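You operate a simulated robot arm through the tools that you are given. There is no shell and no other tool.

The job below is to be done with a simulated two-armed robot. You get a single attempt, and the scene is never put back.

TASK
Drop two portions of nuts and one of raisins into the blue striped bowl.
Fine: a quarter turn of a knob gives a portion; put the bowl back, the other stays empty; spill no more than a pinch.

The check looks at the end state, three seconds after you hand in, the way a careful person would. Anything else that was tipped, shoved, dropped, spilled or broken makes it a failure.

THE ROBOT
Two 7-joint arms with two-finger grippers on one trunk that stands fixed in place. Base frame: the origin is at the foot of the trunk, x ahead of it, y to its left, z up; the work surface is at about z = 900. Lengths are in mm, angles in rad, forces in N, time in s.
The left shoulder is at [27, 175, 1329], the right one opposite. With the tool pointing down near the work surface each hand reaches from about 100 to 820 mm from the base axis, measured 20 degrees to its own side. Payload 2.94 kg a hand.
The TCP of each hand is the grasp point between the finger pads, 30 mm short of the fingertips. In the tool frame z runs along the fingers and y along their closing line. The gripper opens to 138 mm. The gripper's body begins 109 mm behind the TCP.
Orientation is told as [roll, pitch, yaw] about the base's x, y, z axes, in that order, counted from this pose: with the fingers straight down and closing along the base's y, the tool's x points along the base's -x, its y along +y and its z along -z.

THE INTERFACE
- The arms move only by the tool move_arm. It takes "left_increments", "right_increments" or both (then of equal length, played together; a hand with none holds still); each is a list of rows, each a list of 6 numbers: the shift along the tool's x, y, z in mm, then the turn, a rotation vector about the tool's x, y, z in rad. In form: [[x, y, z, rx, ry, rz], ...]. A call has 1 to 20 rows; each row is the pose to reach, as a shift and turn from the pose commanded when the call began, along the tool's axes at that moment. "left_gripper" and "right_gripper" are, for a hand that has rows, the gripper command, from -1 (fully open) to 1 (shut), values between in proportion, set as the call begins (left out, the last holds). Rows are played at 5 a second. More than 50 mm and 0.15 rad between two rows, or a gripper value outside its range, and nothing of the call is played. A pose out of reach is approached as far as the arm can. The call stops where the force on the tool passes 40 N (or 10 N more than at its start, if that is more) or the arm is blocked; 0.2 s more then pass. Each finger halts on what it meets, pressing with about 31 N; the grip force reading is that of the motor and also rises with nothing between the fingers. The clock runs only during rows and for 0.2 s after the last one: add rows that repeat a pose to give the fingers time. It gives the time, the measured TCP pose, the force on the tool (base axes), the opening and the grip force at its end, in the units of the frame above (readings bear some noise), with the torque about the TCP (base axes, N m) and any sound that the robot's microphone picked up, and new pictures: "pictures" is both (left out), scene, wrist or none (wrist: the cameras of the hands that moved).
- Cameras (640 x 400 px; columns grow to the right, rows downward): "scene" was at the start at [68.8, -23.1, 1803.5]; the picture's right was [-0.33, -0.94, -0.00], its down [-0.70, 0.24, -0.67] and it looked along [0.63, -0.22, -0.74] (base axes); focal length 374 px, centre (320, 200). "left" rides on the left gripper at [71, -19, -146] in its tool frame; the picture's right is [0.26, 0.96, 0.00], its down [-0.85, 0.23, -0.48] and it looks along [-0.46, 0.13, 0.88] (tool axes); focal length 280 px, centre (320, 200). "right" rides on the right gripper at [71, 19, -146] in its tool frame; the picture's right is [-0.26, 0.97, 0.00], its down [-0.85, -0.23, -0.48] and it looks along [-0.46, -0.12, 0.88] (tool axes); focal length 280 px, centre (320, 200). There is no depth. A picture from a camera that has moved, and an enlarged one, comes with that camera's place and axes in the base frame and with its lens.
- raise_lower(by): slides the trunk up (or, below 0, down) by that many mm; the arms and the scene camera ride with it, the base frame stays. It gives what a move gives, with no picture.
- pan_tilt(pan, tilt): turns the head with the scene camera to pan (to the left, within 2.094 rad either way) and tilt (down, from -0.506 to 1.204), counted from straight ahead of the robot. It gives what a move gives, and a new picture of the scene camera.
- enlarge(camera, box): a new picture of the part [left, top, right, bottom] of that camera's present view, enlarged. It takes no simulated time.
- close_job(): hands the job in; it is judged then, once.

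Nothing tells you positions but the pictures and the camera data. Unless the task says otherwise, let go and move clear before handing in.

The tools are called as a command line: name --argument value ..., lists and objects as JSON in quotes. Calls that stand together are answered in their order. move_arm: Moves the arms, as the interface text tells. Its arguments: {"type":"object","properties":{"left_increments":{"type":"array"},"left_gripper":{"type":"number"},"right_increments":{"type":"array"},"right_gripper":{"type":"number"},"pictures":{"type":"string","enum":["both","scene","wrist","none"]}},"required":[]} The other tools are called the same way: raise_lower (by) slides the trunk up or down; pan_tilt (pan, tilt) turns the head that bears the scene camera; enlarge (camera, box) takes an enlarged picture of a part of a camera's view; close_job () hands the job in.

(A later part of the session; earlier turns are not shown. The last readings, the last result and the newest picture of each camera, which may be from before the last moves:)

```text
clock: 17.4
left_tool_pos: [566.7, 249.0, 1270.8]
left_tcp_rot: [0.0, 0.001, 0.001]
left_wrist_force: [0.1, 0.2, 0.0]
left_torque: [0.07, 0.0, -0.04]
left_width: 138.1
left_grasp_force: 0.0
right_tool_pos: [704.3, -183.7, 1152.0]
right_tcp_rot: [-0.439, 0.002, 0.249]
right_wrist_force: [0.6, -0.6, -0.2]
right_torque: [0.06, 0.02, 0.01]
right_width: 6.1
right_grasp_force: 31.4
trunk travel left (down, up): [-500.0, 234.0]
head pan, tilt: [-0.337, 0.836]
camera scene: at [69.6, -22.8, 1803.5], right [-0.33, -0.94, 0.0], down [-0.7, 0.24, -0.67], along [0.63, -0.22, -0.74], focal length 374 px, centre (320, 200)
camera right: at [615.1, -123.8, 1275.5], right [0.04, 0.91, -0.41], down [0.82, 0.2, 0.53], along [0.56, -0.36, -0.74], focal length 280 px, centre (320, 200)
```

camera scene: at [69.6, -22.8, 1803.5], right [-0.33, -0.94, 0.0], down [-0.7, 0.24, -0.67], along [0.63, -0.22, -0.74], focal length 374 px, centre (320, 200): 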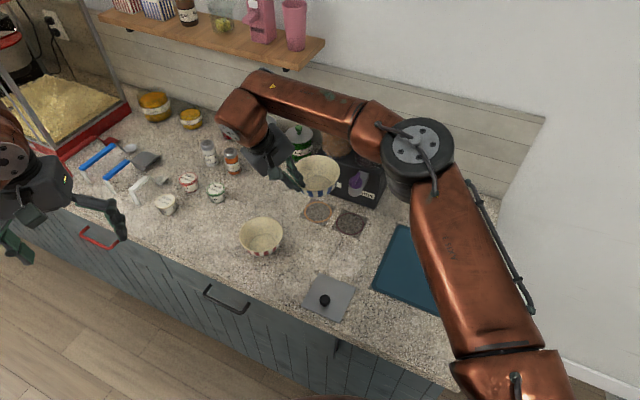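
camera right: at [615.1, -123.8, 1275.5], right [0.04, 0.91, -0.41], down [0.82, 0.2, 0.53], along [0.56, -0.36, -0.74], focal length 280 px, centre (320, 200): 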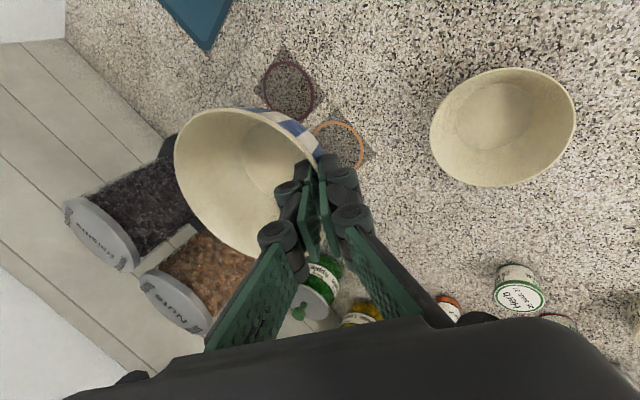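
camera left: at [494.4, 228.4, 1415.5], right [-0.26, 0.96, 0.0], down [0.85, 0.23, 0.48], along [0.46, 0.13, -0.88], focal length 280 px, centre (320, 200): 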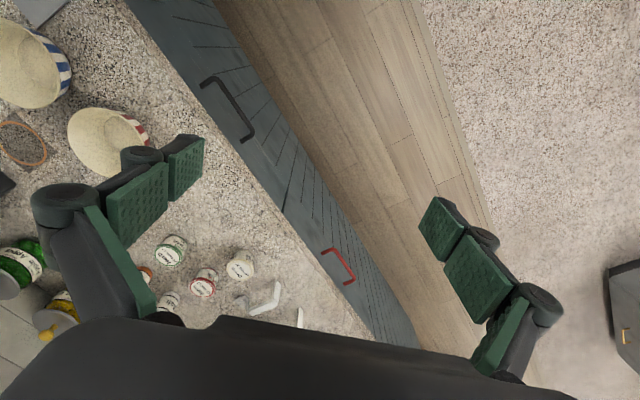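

The bowl is still firm in the hand. I'll move further away from the chutes before lowering the trunk.

move_arm --right_increments '[[23.4, 14.7, -7, 0, 0, 0], [46.7, 29.4, -13.9, 0, 0, 0], [70.1, 44.1, -20.9, 0, 0, 0], [70.1, 44.1, -20.9, 0, 0, 0]]' --pictures "scene"

enlarge --camera "scene" --box '[260, 100, 420, 220]'

```text
clock: 18.4
left_tool_pos: [565.8, 248.5, 1269.9]
left_tcp_rot: [0.0, 0.002, 0.002]
left_wrist_force: [0.1, 0.1, -0.2]
left_torque: [-0.01, 0.0, -0.03]
left_width: 138.0
left_grasp_force: 0.1
right_tool_pos: [622.6, -154.0, 1152.5]
right_tcp_rot: [-0.441, 0.002, 0.249]
right_wrist_force: [0.6, 0.3, -0.7]
right_torque: [0.05, 0.04, -0.03]
right_width: 6.0
right_grasp_force: 31.6
trunk travel left (down, up): [-500.0, 234.0]
head pan, tilt: [-0.337, 0.836]
camera scene: at [69.7, -22.7, 1803.5], right [-0.33, -0.94, 0.0], down [-0.7, 0.24, -0.67], along [0.63, -0.22, -0.74], focal length 374 px, centre (320, 200)
```

scene: 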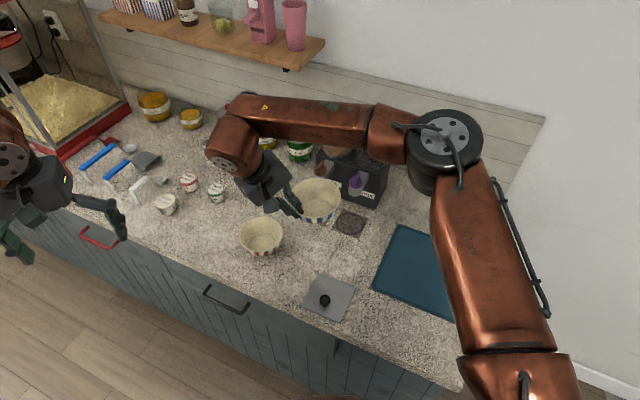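

```text
3.33 times, centred on (340, 160) of scene
camera zoom: at [69.7, -22.7, 1803.5], right [-0.33, -0.94, 0.0], down [-0.7, 0.24, -0.67], along [0.63, -0.22, -0.74], focal length 1248 px, centre (253, 333)
```

zoom: 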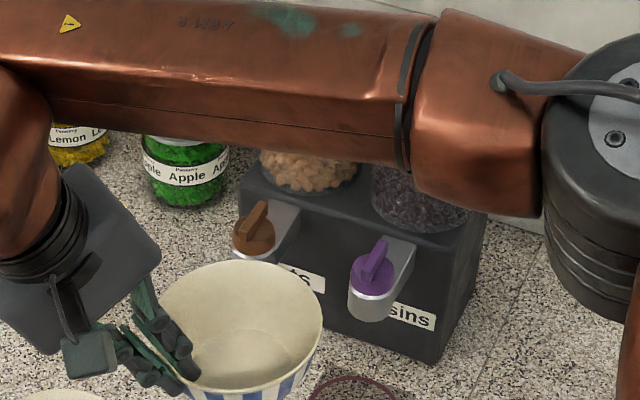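

The dispenser hasn't moved. Now I'm lowering the trunk by 150 mm; the bowl stays well above the counter.

raise_lower --by -150

pan_tilt --pan -0.337 --tilt 0.75

```text
clock: 20.1
left_tool_pos: [564.9, 249.1, 1121.2]
left_tcp_rot: [0.001, -0.003, -0.002]
left_wrist_force: [-0.8, -0.7, 0.0]
left_torque: [-0.03, -0.04, 0.0]
left_width: 138.1
left_grasp_force: 0.0
right_tool_pos: [623.4, -154.8, 1003.9]
right_tcp_rot: [-0.439, -0.002, 0.25]
right_wrist_force: [-0.3, 0.9, -0.5]
right_torque: [0.05, 0.03, 0.05]
right_width: 5.9
right_grasp_force: 31.3
trunk travel left (down, up): [-350.0, 384.0]
head pan, tilt: [-0.337, 0.836]
```

```text
clock: 20.8
left_tool_pos: [566.5, 249.9, 1119.9]
left_tcp_rot: [0.001, 0.001, 0.001]
left_wrist_force: [0.2, -0.1, 0.0]
left_torque: [-0.02, 0.0, 0.01]
left_width: 138.0
left_grasp_force: 0.0
right_tool_pos: [623.8, -153.6, 1003.1]
right_tcp_rot: [-0.44, 0.0, 0.248]
right_wrist_force: [0.9, 0.4, -1.7]
right_torque: [0.04, 0.0, -0.01]
right_width: 5.8
right_grasp_force: 31.4
trunk travel left (down, up): [-350.0, 384.0]
head pan, tilt: [-0.337, 0.75]
camera scene: at [124.5, -23.7, 1660.2], right [-0.33, -0.94, 0.0], down [-0.64, 0.23, -0.73], along [0.69, -0.24, -0.68], focal length 374 px, centre (320, 200)
```

scene: 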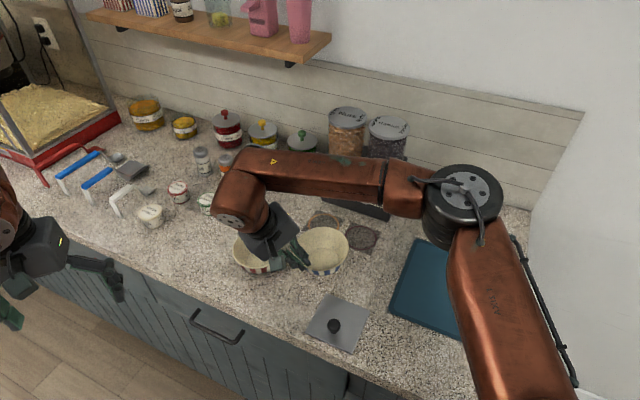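

The trunk is 150 mm lower. I'm retrying the carry to the nuts ring with yaw 0.25, now with more reach.

move_arm --right_increments '[[-17.2, -9.8, 5.9, 0, 0, 0], [-34.4, -19.7, 11.8, 0, 0, 0], [-51.5, -29.5, 17.6, 0, 0, 0], [-68.7, -39.3, 23.5, 0, 0, 0], [-85.9, -49.1, 29.4, 0, 0, 0], [-103, -59, 35.3, 0, 0, 0], [-120.2, -68.8, 41.1, 0, 0, 0], [-137.4, -78.6, 47, 0, 0, 0], [-137.4, -78.6, 47, 0, 0, 0]]' --pictures "both"

enlarge --camera "right" --box '[130, 40, 400, 260]'

enlarge --camera "scene" --box '[260, 150, 420, 260]'

```text
clock: 22.8
left_tool_pos: [566.0, 249.8, 1120.5]
left_tcp_rot: [0.001, 0.0, 0.001]
left_wrist_force: [-0.3, 0.3, 1.1]
left_torque: [-0.01, 0.04, -0.03]
left_width: 137.9
left_grasp_force: 0.0
right_tool_pos: [778.9, -208.9, 994.0]
right_tcp_rot: [-0.438, 0.001, 0.249]
right_wrist_force: [-0.2, -0.3, -1.2]
right_torque: [0.09, 0.02, 0.01]
right_width: 6.0
right_grasp_force: 31.2
trunk travel left (down, up): [-350.0, 384.0]
head pan, tilt: [-0.337, 0.75]
camera scene: at [124.1, -24.0, 1660.3], right [-0.33, -0.94, 0.0], down [-0.64, 0.23, -0.73], along [0.69, -0.24, -0.68], focal length 374 px, centre (320, 200)
camera right: at [690.1, -148.8, 1117.3], right [0.04, 0.91, -0.41], down [0.82, 0.2, 0.53], along [0.57, -0.36, -0.74], focal length 280 px, centre (320, 200)
```

scene: 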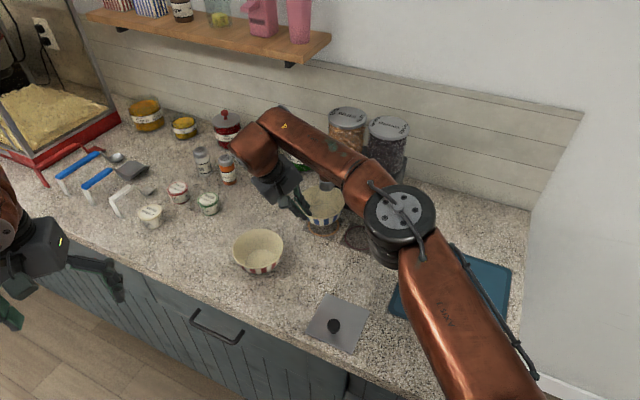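
right: 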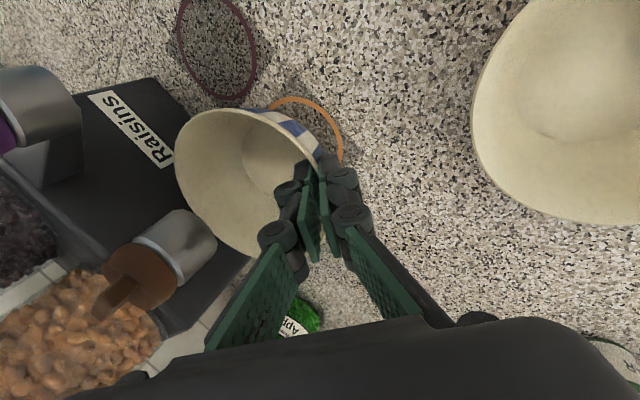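

```text
1.82 times, centred on (265, 150) of right
camera zoom: at [690.1, -148.8, 1117.3], right [0.04, 0.91, -0.41], down [0.82, 0.2, 0.53], along [0.57, -0.36, -0.74], focal length 510 px, centre (420, 291)
```

zoom: 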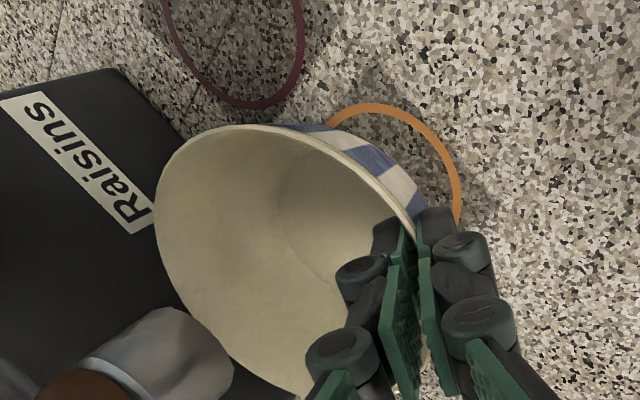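

```text
3.64 times, centred on (340, 205) of scene
camera zoom: at [124.1, -24.0, 1660.3], right [-0.33, -0.94, 0.0], down [-0.64, 0.23, -0.73], along [0.69, -0.24, -0.68], focal length 1361 px, centre (247, 182)
```

zoom: 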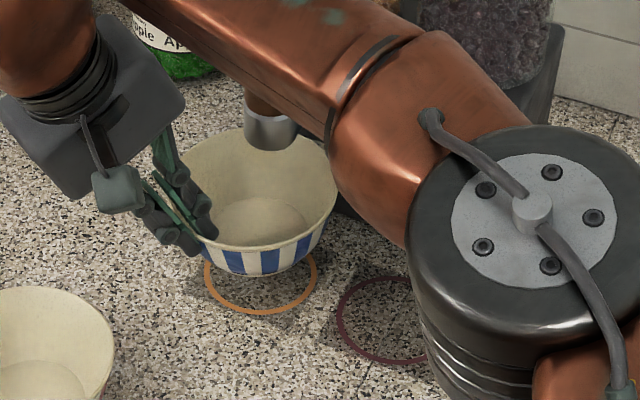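

The hand now reaches the ring position exactly. I'm lowering the bowl onto the orange ring.

move_arm --right_increments '[[0, 4.3, 9, 0, 0, 0], [0, 8.5, 18, 0, 0, 0], [0, 12.4, 26.2, 0, 0, 0], [0, 12.4, 26.2, 0, 0, 0]]' --pictures "wrist"

enlarge --camera "scene" --box '[260, 150, 420, 260]'

```text
clock: 23.8
left_tool_pos: [566.8, 248.3, 1120.9]
left_tcp_rot: [0.001, 0.001, 0.0]
left_wrist_force: [0.4, -0.5, 0.3]
left_torque: [0.0, 0.02, 0.01]
left_width: 137.8
left_grasp_force: 0.1
right_tool_pos: [779.7, -207.6, 964.4]
right_tcp_rot: [-0.439, 0.0, 0.25]
right_wrist_force: [0.0, 0.4, -0.9]
right_torque: [0.07, 0.0, 0.02]
right_width: 6.1
right_grasp_force: 30.4
trunk travel left (down, up): [-350.0, 384.0]
head pan, tilt: [-0.337, 0.75]
camera right: at [690.5, -148.0, 1087.7], right [0.04, 0.91, -0.41], down [0.82, 0.2, 0.53], along [0.57, -0.36, -0.74], focal length 280 px, centre (320, 200)
```

right: 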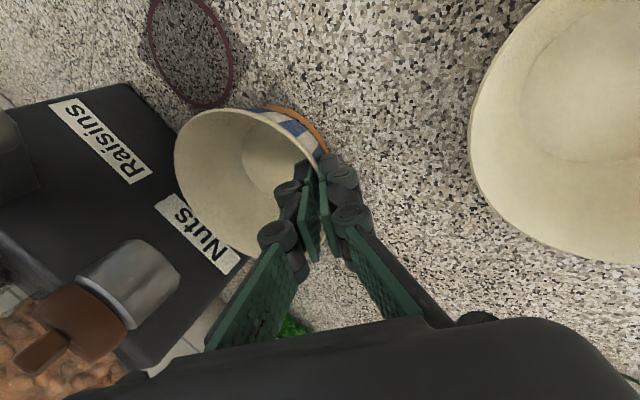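

```text
3.64 times, centred on (340, 205) of scene
camera zoom: at [124.3, -23.8, 1660.2], right [-0.33, -0.94, 0.0], down [-0.64, 0.23, -0.73], along [0.69, -0.24, -0.68], focal length 1361 px, centre (247, 182)
```

zoom: 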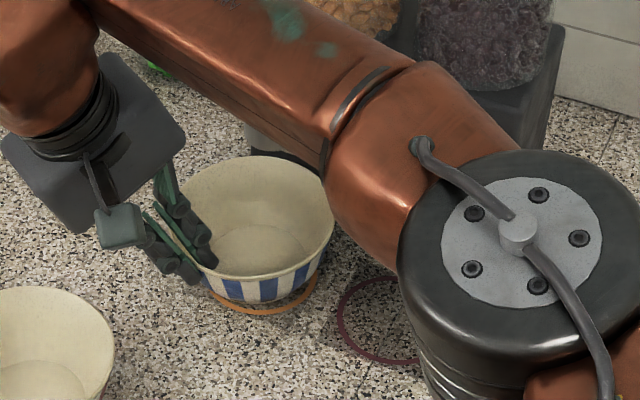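

The bowl is on the ring. I'm releasing it with a slow, partial opening and checking that it stays put.

move_arm --right_increments '[[0, 0, 0, 0, 0, 0], [0, 0, 0, 0, 0, 0], [0, 0, 0, 0, 0, 0], [0, 0, 0, 0, 0, 0]]' --right_gripper 0.45 --pictures "wrist"

enlarge --camera "scene" --box '[260, 150, 420, 260]'

```text
clock: 24.8
left_tool_pos: [566.3, 250.1, 1120.3]
left_tcp_rot: [-0.001, 0.001, 0.0]
left_wrist_force: [-0.1, 0.6, 0.8]
left_torque: [-0.02, 0.01, 0.01]
left_width: 138.0
left_grasp_force: 0.0
right_tool_pos: [779.1, -207.9, 964.8]
right_tcp_rot: [-0.44, 0.0, 0.249]
right_wrist_force: [0.4, -0.6, -0.2]
right_torque: [0.0, -0.07, 0.02]
right_width: 38.1
right_grasp_force: 0.1
trunk travel left (down, up): [-350.0, 384.0]
head pan, tilt: [-0.337, 0.75]
camera right: at [690.6, -148.0, 1088.0], right [0.04, 0.91, -0.41], down [0.82, 0.2, 0.53], along [0.57, -0.36, -0.74], focal length 280 px, centre (320, 200)
```

right: 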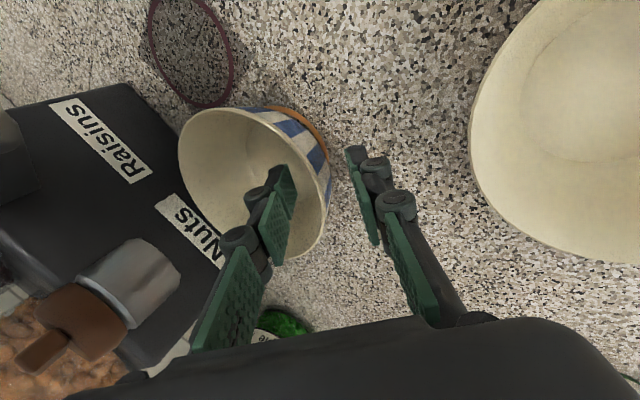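

```text
3.64 times, centred on (340, 205) of scene
camera zoom: at [124.4, -23.7, 1660.2], right [-0.33, -0.94, 0.0], down [-0.64, 0.23, -0.73], along [0.69, -0.24, -0.68], focal length 1361 px, centre (247, 182)
```

zoom: 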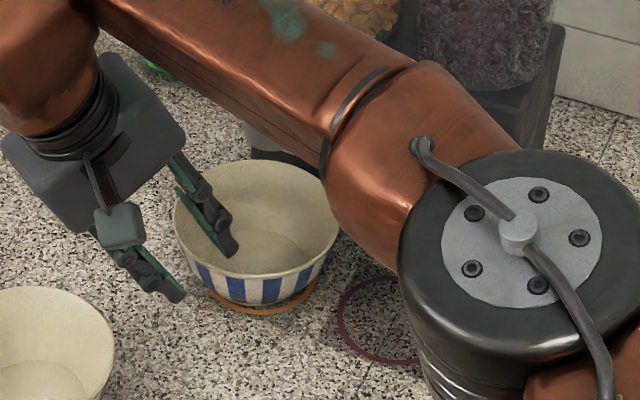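

Bowl released and standing on the ring. I'm retracting along the tool axis and looking at it.

move_arm --right_increments '[[0, 0, -30, 0, 0, 0], [0, 0, -65, 0, 0, 0], [0, 0, -100, 0, 0, 0], [0, 0, -130, 0, 0, 0], [0, 0, -130, 0, 0, 0]]' --pictures "both"

enlarge --camera "right" --box '[90, 60, 350, 280]'

enlarge --camera "scene" --box '[260, 130, 420, 240]'

```text
clock: 26.0
left_tool_pos: [567.3, 247.2, 1120.1]
left_tcp_rot: [-0.002, 0.002, 0.001]
left_wrist_force: [0.0, -0.4, -0.6]
left_torque: [-0.02, 0.03, -0.02]
left_width: 137.8
left_grasp_force: 0.0
right_tool_pos: [765.6, -154.4, 1081.7]
right_tcp_rot: [-0.439, -0.002, 0.249]
right_wrist_force: [-1.1, 0.4, 0.6]
right_torque: [-0.04, 0.01, -0.01]
right_width: 38.1
right_grasp_force: 0.0
trunk travel left (down, up): [-350.0, 384.0]
head pan, tilt: [-0.337, 0.75]
camera scene: at [125.0, -24.3, 1660.1], right [-0.33, -0.94, 0.0], down [-0.64, 0.23, -0.73], along [0.69, -0.24, -0.68], focal length 374 px, centre (320, 200)
camera right: at [676.3, -94.8, 1204.8], right [0.04, 0.91, -0.41], down [0.82, 0.2, 0.53], along [0.57, -0.36, -0.74], focal length 280 px, centre (320, 200)
```

scene: 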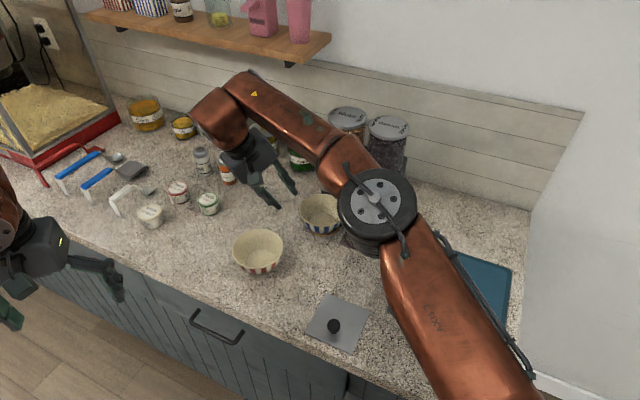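
right: 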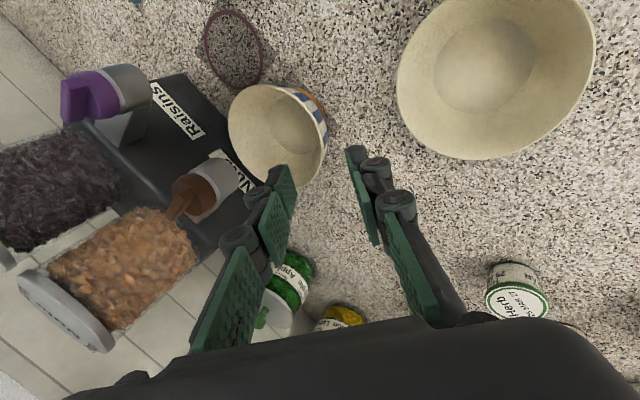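

```text
1.82 times, centred on (220, 170) of right
camera zoom: at [676.3, -94.8, 1204.8], right [0.04, 0.91, -0.41], down [0.82, 0.2, 0.53], along [0.57, -0.36, -0.74], focal length 510 px, centre (502, 254)
```

zoom: 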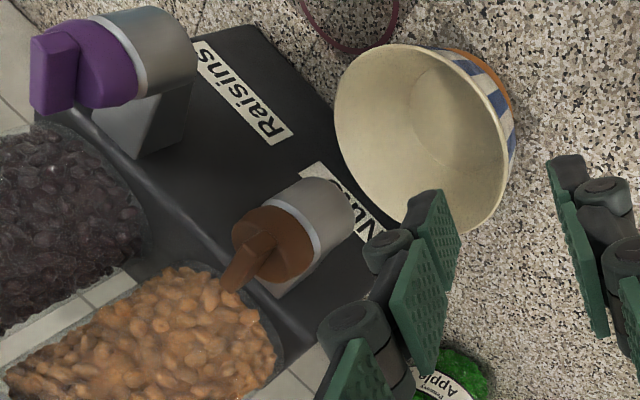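

```text
3.64 times, centred on (340, 185) of scene
camera zoom: at [125.0, -24.3, 1660.1], right [-0.33, -0.94, 0.0], down [-0.64, 0.23, -0.73], along [0.69, -0.24, -0.68], focal length 1361 px, centre (247, 254)
```

zoom: 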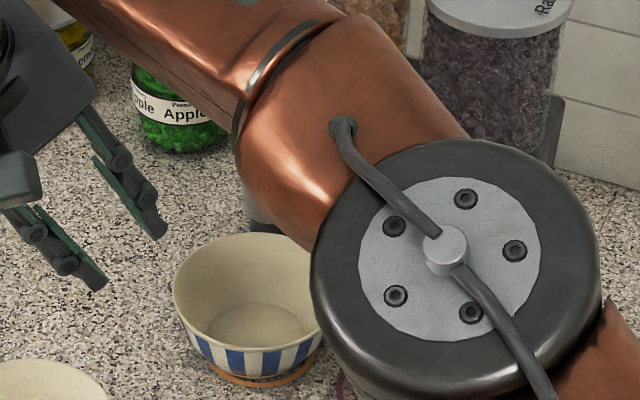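

The bowl sits on the orange ring, and the spout line falls well inside its rim. I'll raise the trunk back up, which carries the hand clear, and then orient the hand for the knob.

raise_lower --by 150

move_arm --right_increments '[[19.8, -1.5, 0.7, -0.11, 0, 0], [39.6, -3, 1.4, -0.22, 0, 0], [59.3, -4.6, 2.2, -0.33, 0, 0], [79.1, -6.1, 2.9, -0.44, 0, 0], [79.1, -6.1, 2.9, -0.44, 0, 0]]' --right_gripper 0.7 --pictures "both"

```text
clock: 27.8
left_tool_pos: [566.7, 249.4, 1268.6]
left_tcp_rot: [-0.001, 0.002, 0.0]
left_wrist_force: [-0.7, -0.5, 0.7]
left_torque: [-0.02, 0.04, -0.02]
left_width: 138.1
left_grasp_force: 0.0
right_tool_pos: [746.8, -153.3, 1279.0]
right_tcp_rot: [-0.454, -0.065, 0.249]
right_wrist_force: [0.0, -0.8, -0.3]
right_torque: [0.01, 0.03, 0.01]
right_width: 37.9
right_grasp_force: 0.0
trunk travel left (down, up): [-500.0, 234.0]
head pan, tilt: [-0.337, 0.75]
```

```text
clock: 29.0
left_tool_pos: [565.7, 250.2, 1270.0]
left_tcp_rot: [-0.002, 0.002, 0.002]
left_wrist_force: [0.3, -0.1, -0.7]
left_torque: [-0.06, 0.02, 0.01]
left_width: 138.1
left_grasp_force: 0.1
right_tool_pos: [671.4, -178.7, 1275.2]
right_tcp_rot: [-0.015, -0.064, 0.251]
right_wrist_force: [-0.5, 0.8, 0.1]
right_torque: [-0.05, 0.01, 0.01]
right_width: 20.7
right_grasp_force: 0.0
trunk travel left (down, up): [-500.0, 234.0]
head pan, tilt: [-0.337, 0.75]
camera scene: at [73.2, -21.4, 1810.4], right [-0.33, -0.94, 0.0], down [-0.64, 0.22, -0.73], along [0.69, -0.24, -0.68], focal length 374 px, centre (320, 200)
camera right: at [588.4, -177.2, 1414.1], right [0.01, 1.0, 0.0], down [0.85, -0.01, 0.53], along [0.53, -0.01, -0.85], focal length 280 px, centre (320, 200)
```

scene: 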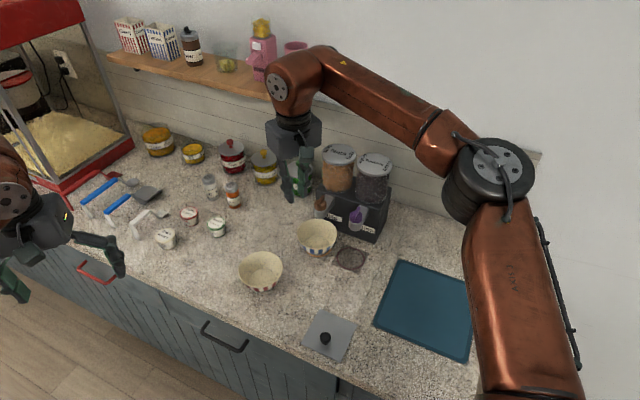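
right: 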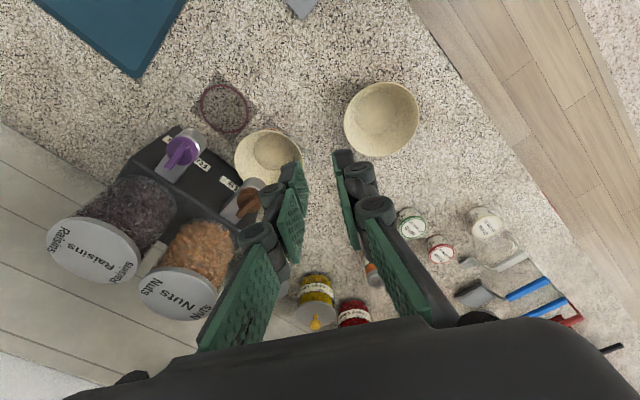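

Before lowering onto the nuts knob I want an accurate position and height for the jar lids, so I'm enlarging both views.

enlarge --camera "right" --box '[40, 110, 300, 330]'

enlarge --camera "scene" --box '[290, 130, 410, 250]'

```text
1.82 times, centred on (170, 220) of right
camera zoom: at [588.4, -177.2, 1414.1], right [0.01, 1.0, 0.0], down [0.85, -0.01, 0.53], along [0.53, -0.01, -0.85], focal length 510 px, centre (593, 164)
```

zoom: 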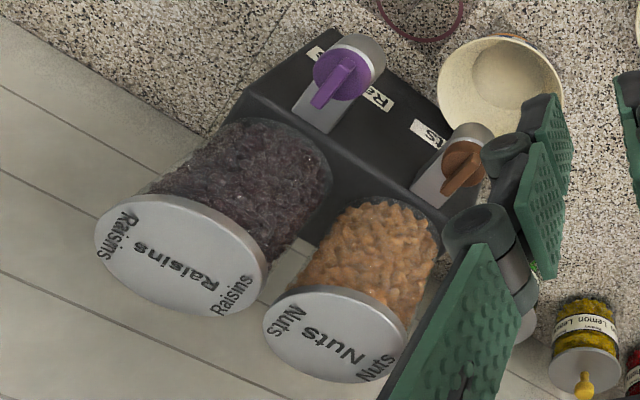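

```text
3.33 times, centred on (350, 190) of scene
camera zoom: at [73.2, -21.4, 1810.4], right [-0.33, -0.94, 0.0], down [-0.64, 0.22, -0.73], along [0.69, -0.24, -0.68], focal length 1248 px, centre (220, 233)
```

zoom: 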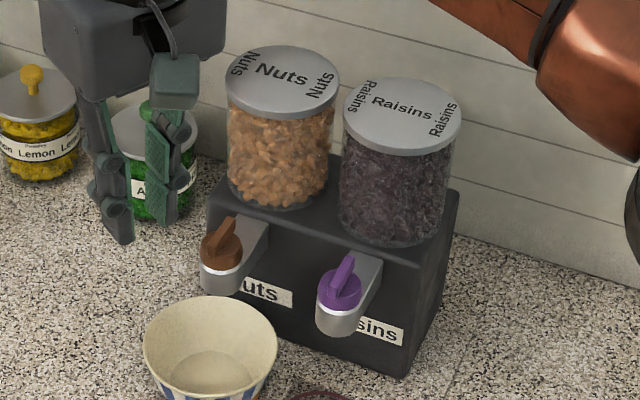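

The lids top out near z≈1182, with their front edges about 50 mm behind the knob axis. I'll turn the knob by pushing its bar sideways with the closed fingertips, working from the front. I'm moving to a hover in front of the nuts knob with a slight forward lean.

move_arm --right_increments '[[-5.9, -11.5, 9.8, 0.0168, -0.0155, 0.1269], [-11.9, -23.1, 19.6, 0.0337, -0.031, 0.2537], [-17.8, -34.6, 29.4, 0.0505, -0.0465, 0.3806], [-23.7, -46.1, 39.2, 0.0674, -0.062, 0.5074], [-29.6, -57.6, 49, 0.0842, -0.0774, 0.6343], [-35.6, -69.2, 58.8, 0.101, -0.0929, 0.7611], [-41.5, -80.7, 68.6, 0.1179, -0.1084, 0.888], [-47.4, -92.2, 78.4, 0.1347, -0.1239, 1.0148], [-47.4, -92.2, 78.4, 0.1347, -0.1239, 1.0148]]' --right_gripper 1 --pictures "both"

enlarge --camera "right" --box '[220, 100, 440, 300]'

enlarge --camera "scene" --box '[290, 150, 410, 250]'

```text
clock: 31.0
left_tool_pos: [565.7, 249.3, 1269.4]
left_tcp_rot: [0.0, 0.001, -0.001]
left_wrist_force: [-0.4, -0.2, 0.9]
left_torque: [-0.02, -0.01, -0.01]
left_width: 138.0
left_grasp_force: 0.0
right_tool_pos: [746.2, -258.7, 1200.0]
right_tcp_rot: [-0.007, -0.214, -0.775]
right_wrist_force: [-0.2, 0.5, 0.6]
right_torque: [0.01, -0.02, 0.01]
right_width: 0.1
right_grasp_force: 28.0
trunk travel left (down, up): [-500.0, 234.0]
head pan, tilt: [-0.337, 0.75]
camera scene: at [72.2, -23.8, 1810.5], right [-0.33, -0.94, 0.0], down [-0.64, 0.23, -0.73], along [0.69, -0.24, -0.68], focal length 374 px, centre (320, 200)
camera right: at [687.7, -173.4, 1327.0], right [0.86, 0.51, 0.05], down [0.36, -0.67, 0.65], along [0.36, -0.54, -0.76], focal length 280 px, centre (320, 200)
```

scene: 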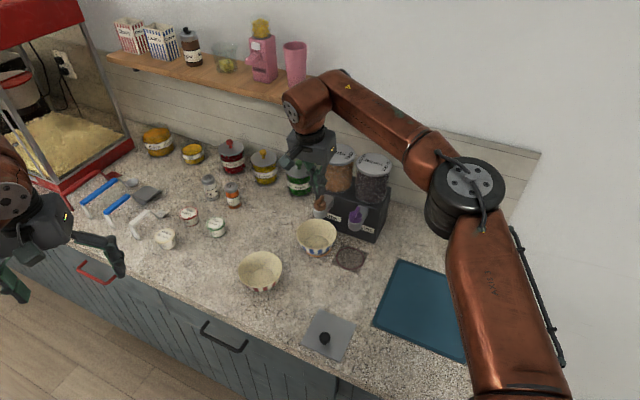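
right: 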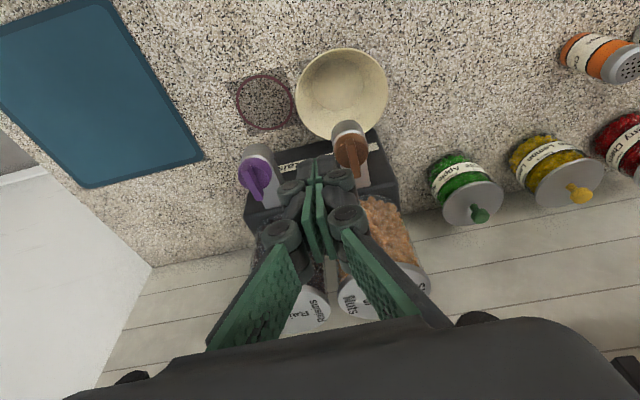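

```text
2.00 times, centred on (330, 200) of right
camera zoom: at [687.7, -173.4, 1327.0], right [0.86, 0.51, 0.05], down [0.36, -0.67, 0.65], along [0.36, -0.54, -0.76], focal length 561 px, centre (300, 200)
```

zoom: 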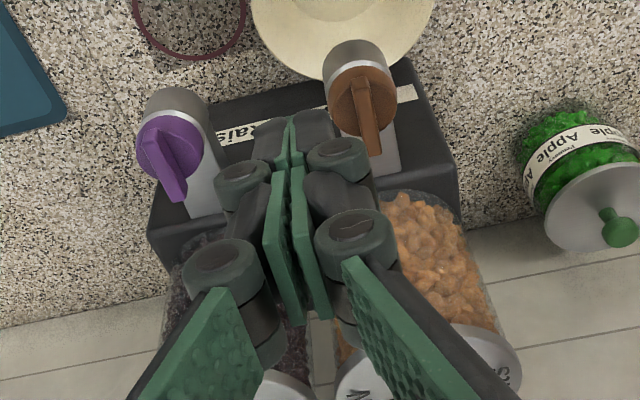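

```text
4.00 times, centred on (350, 200) of scene
camera zoom: at [72.2, -23.8, 1810.5], right [-0.33, -0.94, 0.0], down [-0.64, 0.23, -0.73], along [0.69, -0.24, -0.68], focal length 1497 px, centre (200, 200)
```

zoom: 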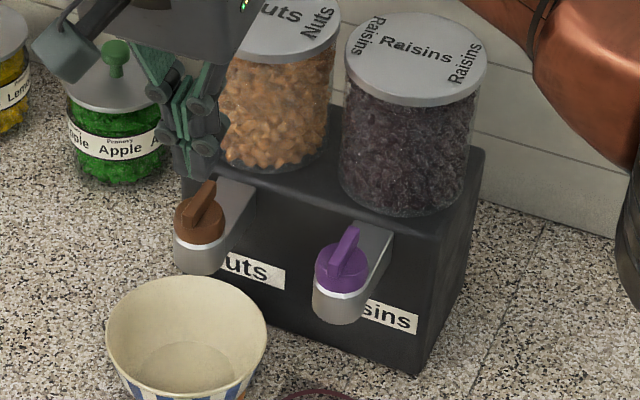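

Good view: the knob axis is at about (804.5, -281) and the bar top at about 1082.5. I'm lowering towards the right-front of the bar, stopping 28 mm above engagement height.

move_arm --right_increments '[[-3.6, 0.4, 21.5, 0, 0, 0], [-7.2, 0.8, 43, 0, 0, 0], [-10.8, 1.2, 64.4, 0, 0, 0], [-10.8, 1.2, 64.4, 0, 0, 0]]' --pictures "both"

enlarge --camera "right" --box '[220, 80, 440, 240]'

enlarge --camera "scene" --box '[290, 150, 410, 250]'

```text
clock: 32.0
left_tool_pos: [565.3, 248.1, 1270.6]
left_tcp_rot: [0.001, -0.001, 0.0]
left_wrist_force: [-0.3, -0.1, -0.2]
left_torque: [0.02, 0.0, 0.02]
left_width: 137.6
left_grasp_force: 0.0
right_tool_pos: [763.1, -276.4, 1139.2]
right_tcp_rot: [-0.006, -0.215, -0.771]
right_wrist_force: [0.1, 0.3, 0.6]
right_torque: [0.04, 0.02, 0.01]
right_width: 0.0
right_grasp_force: 27.8
trunk travel left (down, up): [-500.0, 234.0]
head pan, tilt: [-0.337, 0.75]
camera scene: at [72.0, -23.8, 1810.5], right [-0.33, -0.94, 0.0], down [-0.64, 0.23, -0.73], along [0.69, -0.24, -0.68], focal length 374 px, centre (320, 200)
camera right: at [705.4, -190.2, 1266.3], right [0.86, 0.51, 0.05], down [0.36, -0.67, 0.65], along [0.36, -0.54, -0.76], focal length 280 px, centre (320, 200)
```

scene: 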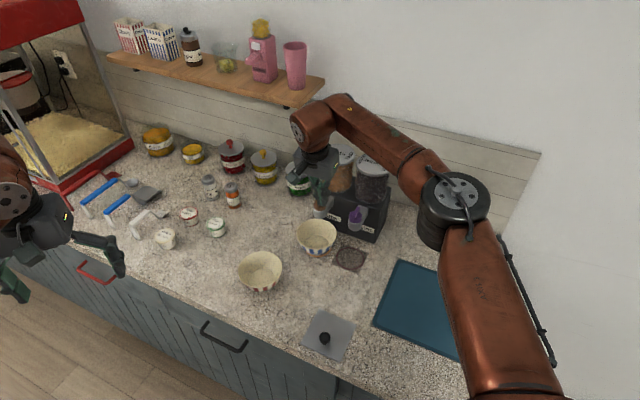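
right: 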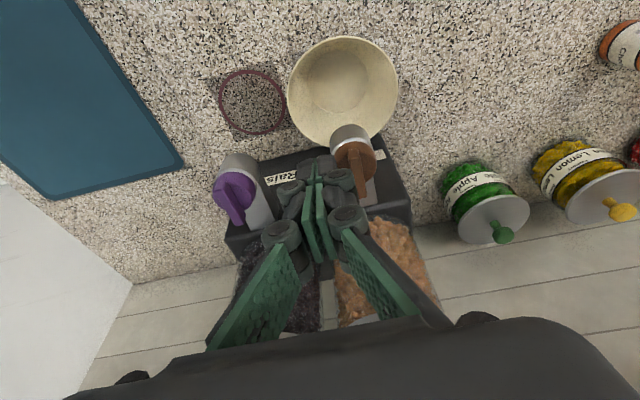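

```text
2.50 times, centred on (330, 160) of right
camera zoom: at [705.4, -190.2, 1266.3], right [0.86, 0.51, 0.05], down [0.36, -0.67, 0.65], along [0.36, -0.54, -0.76], focal length 701 px, centre (295, 300)
```

zoom: 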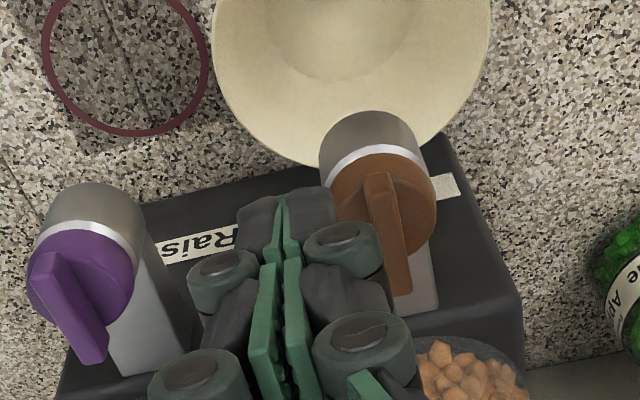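

```text
4.00 times, centred on (350, 200) of scene
camera zoom: at [72.0, -23.8, 1810.5], right [-0.33, -0.94, 0.0], down [-0.64, 0.23, -0.73], along [0.69, -0.24, -0.68], focal length 1497 px, centre (200, 200)
```

zoom: 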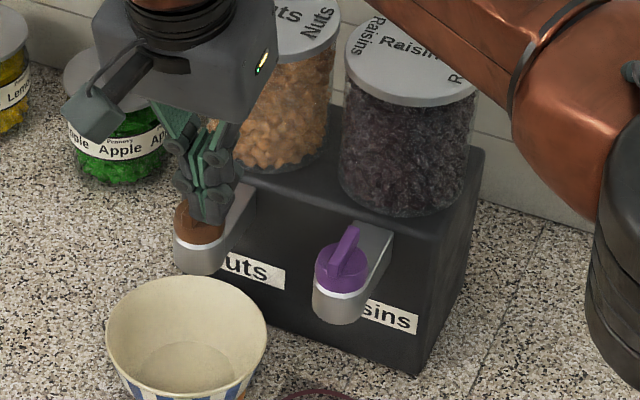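

move_arm --right_increments '[[2.5, 0, 11.7, 0, 0, 0], [5.1, 0.1, 23.5, 0, 0, 0], [7.6, 0.2, 35.2, 0, 0, 0], [7.6, 0.2, 35.2, 0, 0, 0]]' --pictures "both"

enlarge --camera "right" --box '[220, 60, 440, 220]'

enlarge --camera "scene" --box '[310, 180, 390, 230]'

```text
clock: 33.0
left_tool_pos: [566.6, 247.8, 1269.9]
left_tcp_rot: [0.001, 0.0, 0.001]
left_wrist_force: [-0.2, -1.4, -0.4]
left_torque: [0.0, -0.04, 0.0]
left_width: 138.0
left_grasp_force: 0.0
right_tool_pos: [762.5, -274.0, 1104.3]
right_tcp_rot: [-0.007, -0.215, -0.772]
right_wrist_force: [-0.3, 0.5, -0.7]
right_torque: [0.01, 0.03, 0.0]
right_width: 0.0
right_grasp_force: 27.8
trunk travel left (down, up): [-500.0, 234.0]
head pan, tilt: [-0.337, 0.75]
camera scene: at [72.4, -23.8, 1810.4], right [-0.33, -0.94, 0.0], down [-0.64, 0.23, -0.73], along [0.69, -0.24, -0.68], focal length 374 px, centre (320, 200)
camera right: at [704.6, -190.1, 1230.3], right [0.86, 0.51, 0.05], down [0.36, -0.67, 0.65], along [0.36, -0.54, -0.76], focal length 280 px, centre (320, 200)
```

scene: 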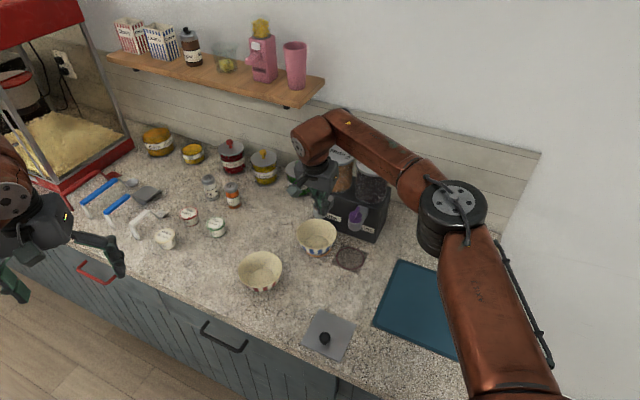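
right: 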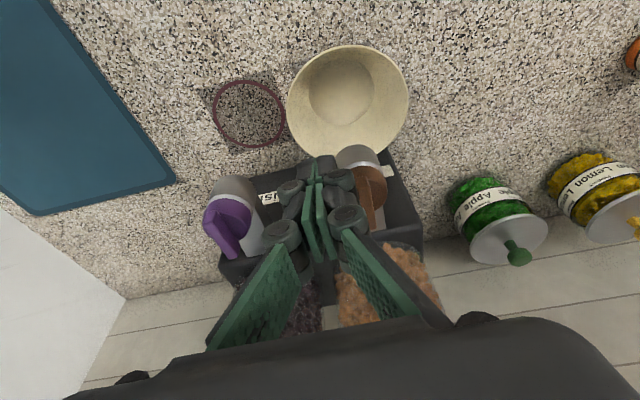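

```text
2.50 times, centred on (330, 140) of right
camera zoom: at [704.6, -190.1, 1230.3], right [0.86, 0.51, 0.05], down [0.36, -0.67, 0.65], along [0.36, -0.54, -0.76], focal length 701 px, centre (295, 350)
```

zoom: 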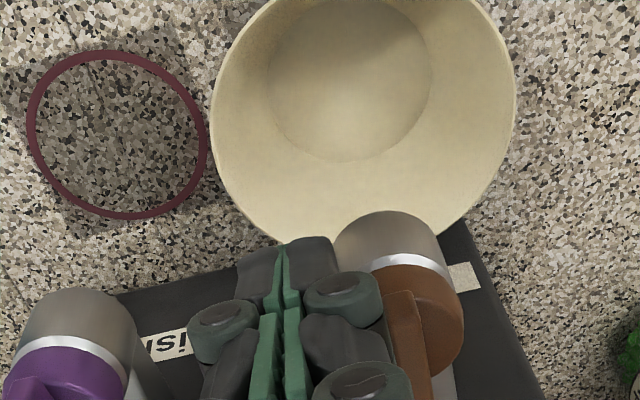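

```text
8.00 times, centred on (350, 205) of scene
camera zoom: at [72.4, -23.8, 1810.4], right [-0.33, -0.94, 0.0], down [-0.64, 0.23, -0.73], along [0.69, -0.24, -0.68], focal length 2994 px, centre (80, 160)
```

zoom: 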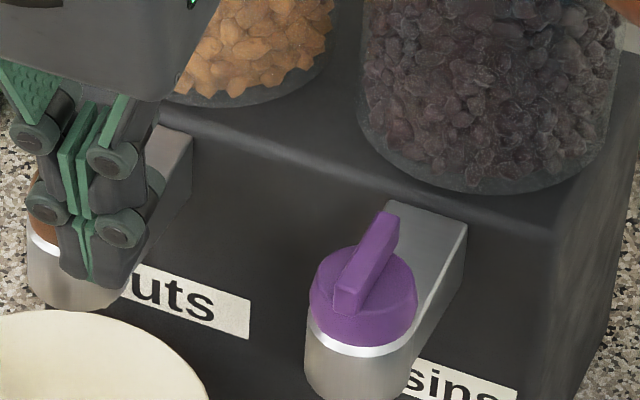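

The fingertips are beside the bar at engagement height with no contact force. I'm pushing gently to turn it about 30° clockwise, then checking force, sound and picture.

move_arm --right_increments '[[-0.8, 5, 0.2, 0, 0, 0], [-1.7, 10.2, 0.4, 0, 0, 0], [-1.1, 14.3, 0.2, 0, 0, 0], [-1.6, 18.3, 0.3, 0, 0, 0], [-1.6, 18.3, 0.3, 0, 0, 0]]' --pictures "wrist"

enlarge --camera "right" --box '[220, 60, 440, 220]'

enlarge --camera "scene" --box '[300, 170, 380, 220]'

```text
clock: 34.2
left_tool_pos: [565.7, 248.1, 1271.0]
left_tcp_rot: [0.001, 0.0, 0.001]
left_wrist_force: [-0.4, -0.4, 0.4]
left_torque: [0.0, -0.02, 0.0]
left_width: 137.9
left_grasp_force: 0.1
right_tool_pos: [776.4, -261.6, 1102.5]
right_tcp_rot: [-0.008, -0.215, -0.773]
right_wrist_force: [0.2, -0.4, -0.7]
right_torque: [0.0, 0.01, 0.03]
right_width: 0.0
right_grasp_force: 28.4
trunk travel left (down, up): [-500.0, 234.0]
head pan, tilt: [-0.337, 0.75]
camera right: at [718.7, -178.3, 1230.0], right [0.86, 0.51, 0.05], down [0.36, -0.67, 0.65], along [0.36, -0.54, -0.76], focal length 280 px, centre (320, 200)
```

right: 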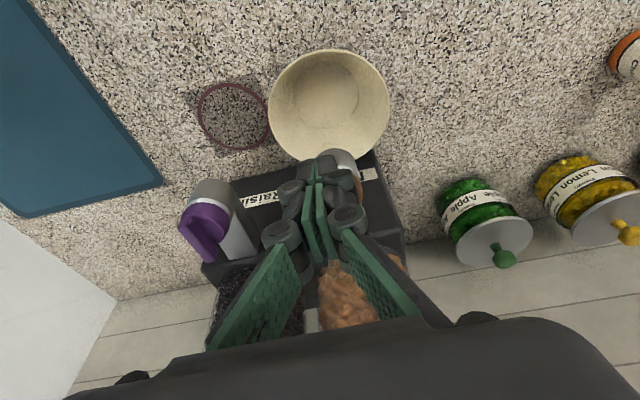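

```text
2.50 times, centred on (330, 140) of right
camera zoom: at [718.7, -178.3, 1230.0], right [0.86, 0.51, 0.05], down [0.36, -0.67, 0.65], along [0.36, -0.54, -0.76], focal length 701 px, centre (295, 350)
```

zoom: 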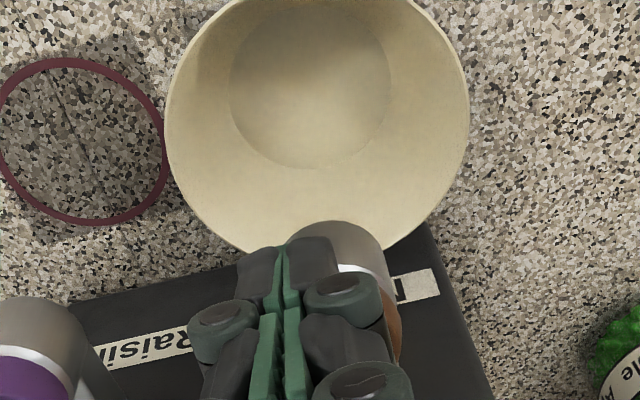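

```text
8.00 times, centred on (340, 195) of scene
camera zoom: at [72.6, -24.2, 1810.4], right [-0.33, -0.94, 0.0], down [-0.64, 0.23, -0.73], along [0.69, -0.24, -0.68], focal length 2994 px, centre (160, 240)
```

zoom: 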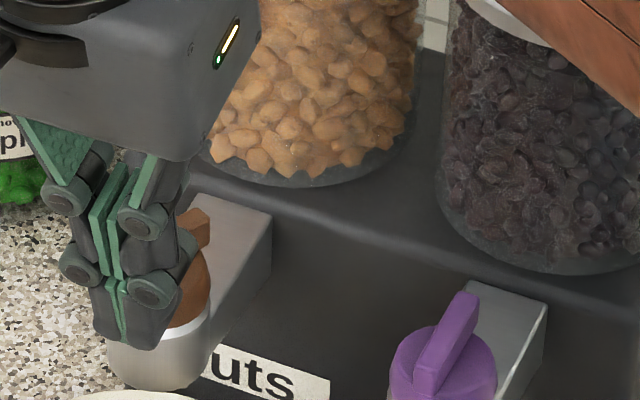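

The force is almost nil, so either the knob turns very easily or I'm not yet bearing on the bar. I'll advance further along the arc and compare the bar's visible end.

move_arm --right_increments '[[-1.9, 3.8, 0.4, 0, 0, 0], [-4.1, 6.7, 0.9, 0, 0, 0], [-4.1, 6.7, 0.9, 0, 0, 0]]' --pictures "wrist"

enlarge --camera "right" --box '[220, 60, 440, 220]'

enlarge --camera "scene" --box '[300, 170, 380, 220]'

```text
clock: 35.0
left_tool_pos: [565.2, 249.5, 1270.4]
left_tcp_rot: [-0.001, 0.0, -0.001]
left_wrist_force: [0.1, -0.6, 0.2]
left_torque: [-0.02, 0.01, -0.01]
left_width: 138.0
left_grasp_force: 0.0
right_tool_pos: [784.8, -260.9, 1102.7]
right_tcp_rot: [-0.006, -0.215, -0.77]
right_wrist_force: [-0.1, -0.6, -0.2]
right_torque: [0.01, 0.04, 0.01]
right_width: 0.0
right_grasp_force: 28.2
trunk travel left (down, up): [-500.0, 234.0]
head pan, tilt: [-0.337, 0.75]
camera right: at [726.6, -176.1, 1229.7], right [0.86, 0.51, 0.05], down [0.36, -0.67, 0.65], along [0.36, -0.54, -0.76], focal length 280 px, centre (320, 200)
```

right: 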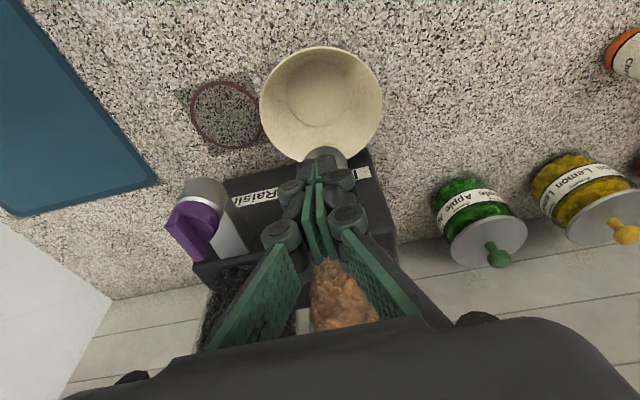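

```text
2.50 times, centred on (330, 140) of right
camera zoom: at [726.6, -176.1, 1229.7], right [0.86, 0.51, 0.05], down [0.36, -0.67, 0.65], along [0.36, -0.54, -0.76], focal length 701 px, centre (295, 350)
```

zoom: 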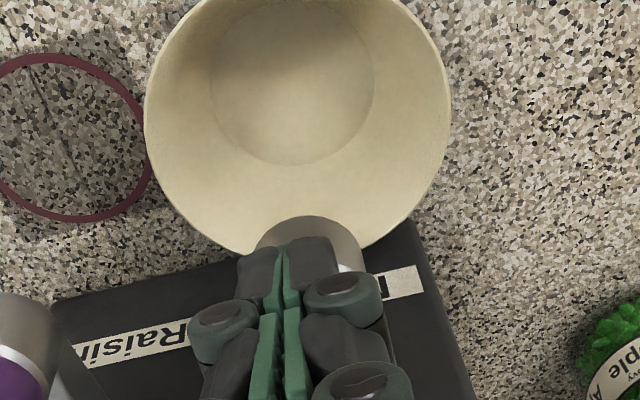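

```text
8.00 times, centred on (340, 195) of scene
camera zoom: at [72.6, -24.0, 1810.4], right [-0.33, -0.94, 0.0], down [-0.64, 0.23, -0.73], along [0.69, -0.24, -0.68], focal length 2994 px, centre (160, 240)
```

zoom: 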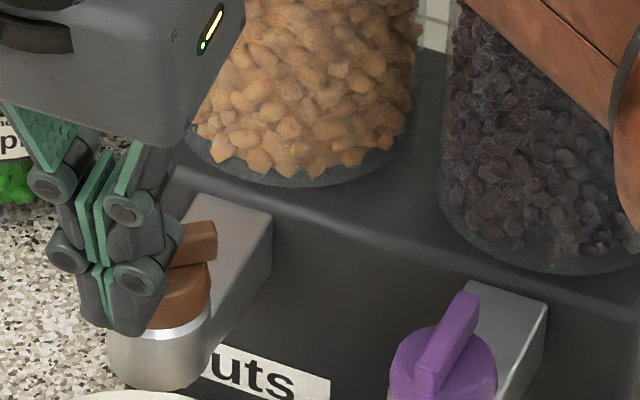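

The bar has clearly rotated, by roughly 50–60°. I'm continuing along the arc to 90°.

move_arm --right_increments '[[-1.6, 1.4, 0.4, 0, 0, 0], [-3.1, 2.5, 0.7, 0, 0, 0], [-5, 3.4, 1.1, 0, 0, 0], [-6.8, 4.1, 1.5, 0, 0, 0], [-6.8, 4.1, 1.5, 0, 0, 0]]' --pictures "wrist"

enlarge --camera "right" --box '[220, 40, 440, 200]'

enlarge --camera "scene" --box '[300, 170, 380, 220]'

```text
clock: 36.2
left_tool_pos: [565.9, 248.4, 1269.9]
left_tcp_rot: [-0.002, 0.0, -0.001]
left_wrist_force: [0.2, 0.2, 0.8]
left_torque: [0.01, 0.06, 0.01]
left_width: 138.0
left_grasp_force: 0.0
right_tool_pos: [792.9, -261.9, 1103.6]
right_tcp_rot: [-0.006, -0.213, -0.773]
right_wrist_force: [-0.1, 0.0, 0.4]
right_torque: [0.05, -0.03, -0.03]
right_width: 0.0
right_grasp_force: 28.1
trunk travel left (down, up): [-500.0, 234.0]
head pan, tilt: [-0.337, 0.75]
camera right: at [734.7, -177.9, 1229.8], right [0.86, 0.51, 0.05], down [0.36, -0.67, 0.65], along [0.36, -0.54, -0.76], focal length 280 px, centre (320, 200)
```

right: 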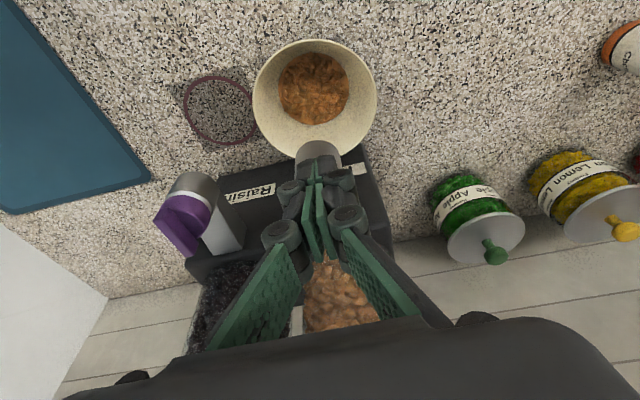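

```text
2.50 times, centred on (330, 120) of right
camera zoom: at [734.7, -177.9, 1229.8], right [0.86, 0.51, 0.05], down [0.36, -0.67, 0.65], along [0.36, -0.54, -0.76], focal length 701 px, centre (295, 400)
```

zoom: 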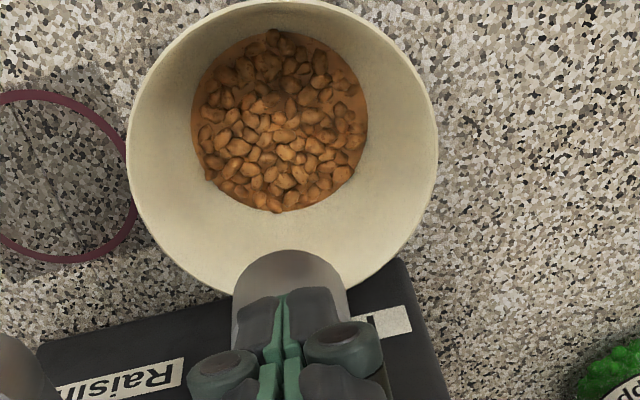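

```text
8.00 times, centred on (340, 195) of scene
camera zoom: at [72.6, -23.9, 1810.4], right [-0.33, -0.94, 0.0], down [-0.64, 0.23, -0.73], along [0.69, -0.24, -0.68], focal length 2994 px, centre (160, 240)
```

zoom: 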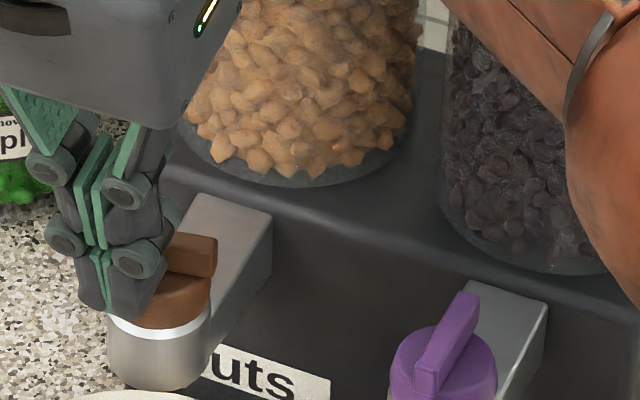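

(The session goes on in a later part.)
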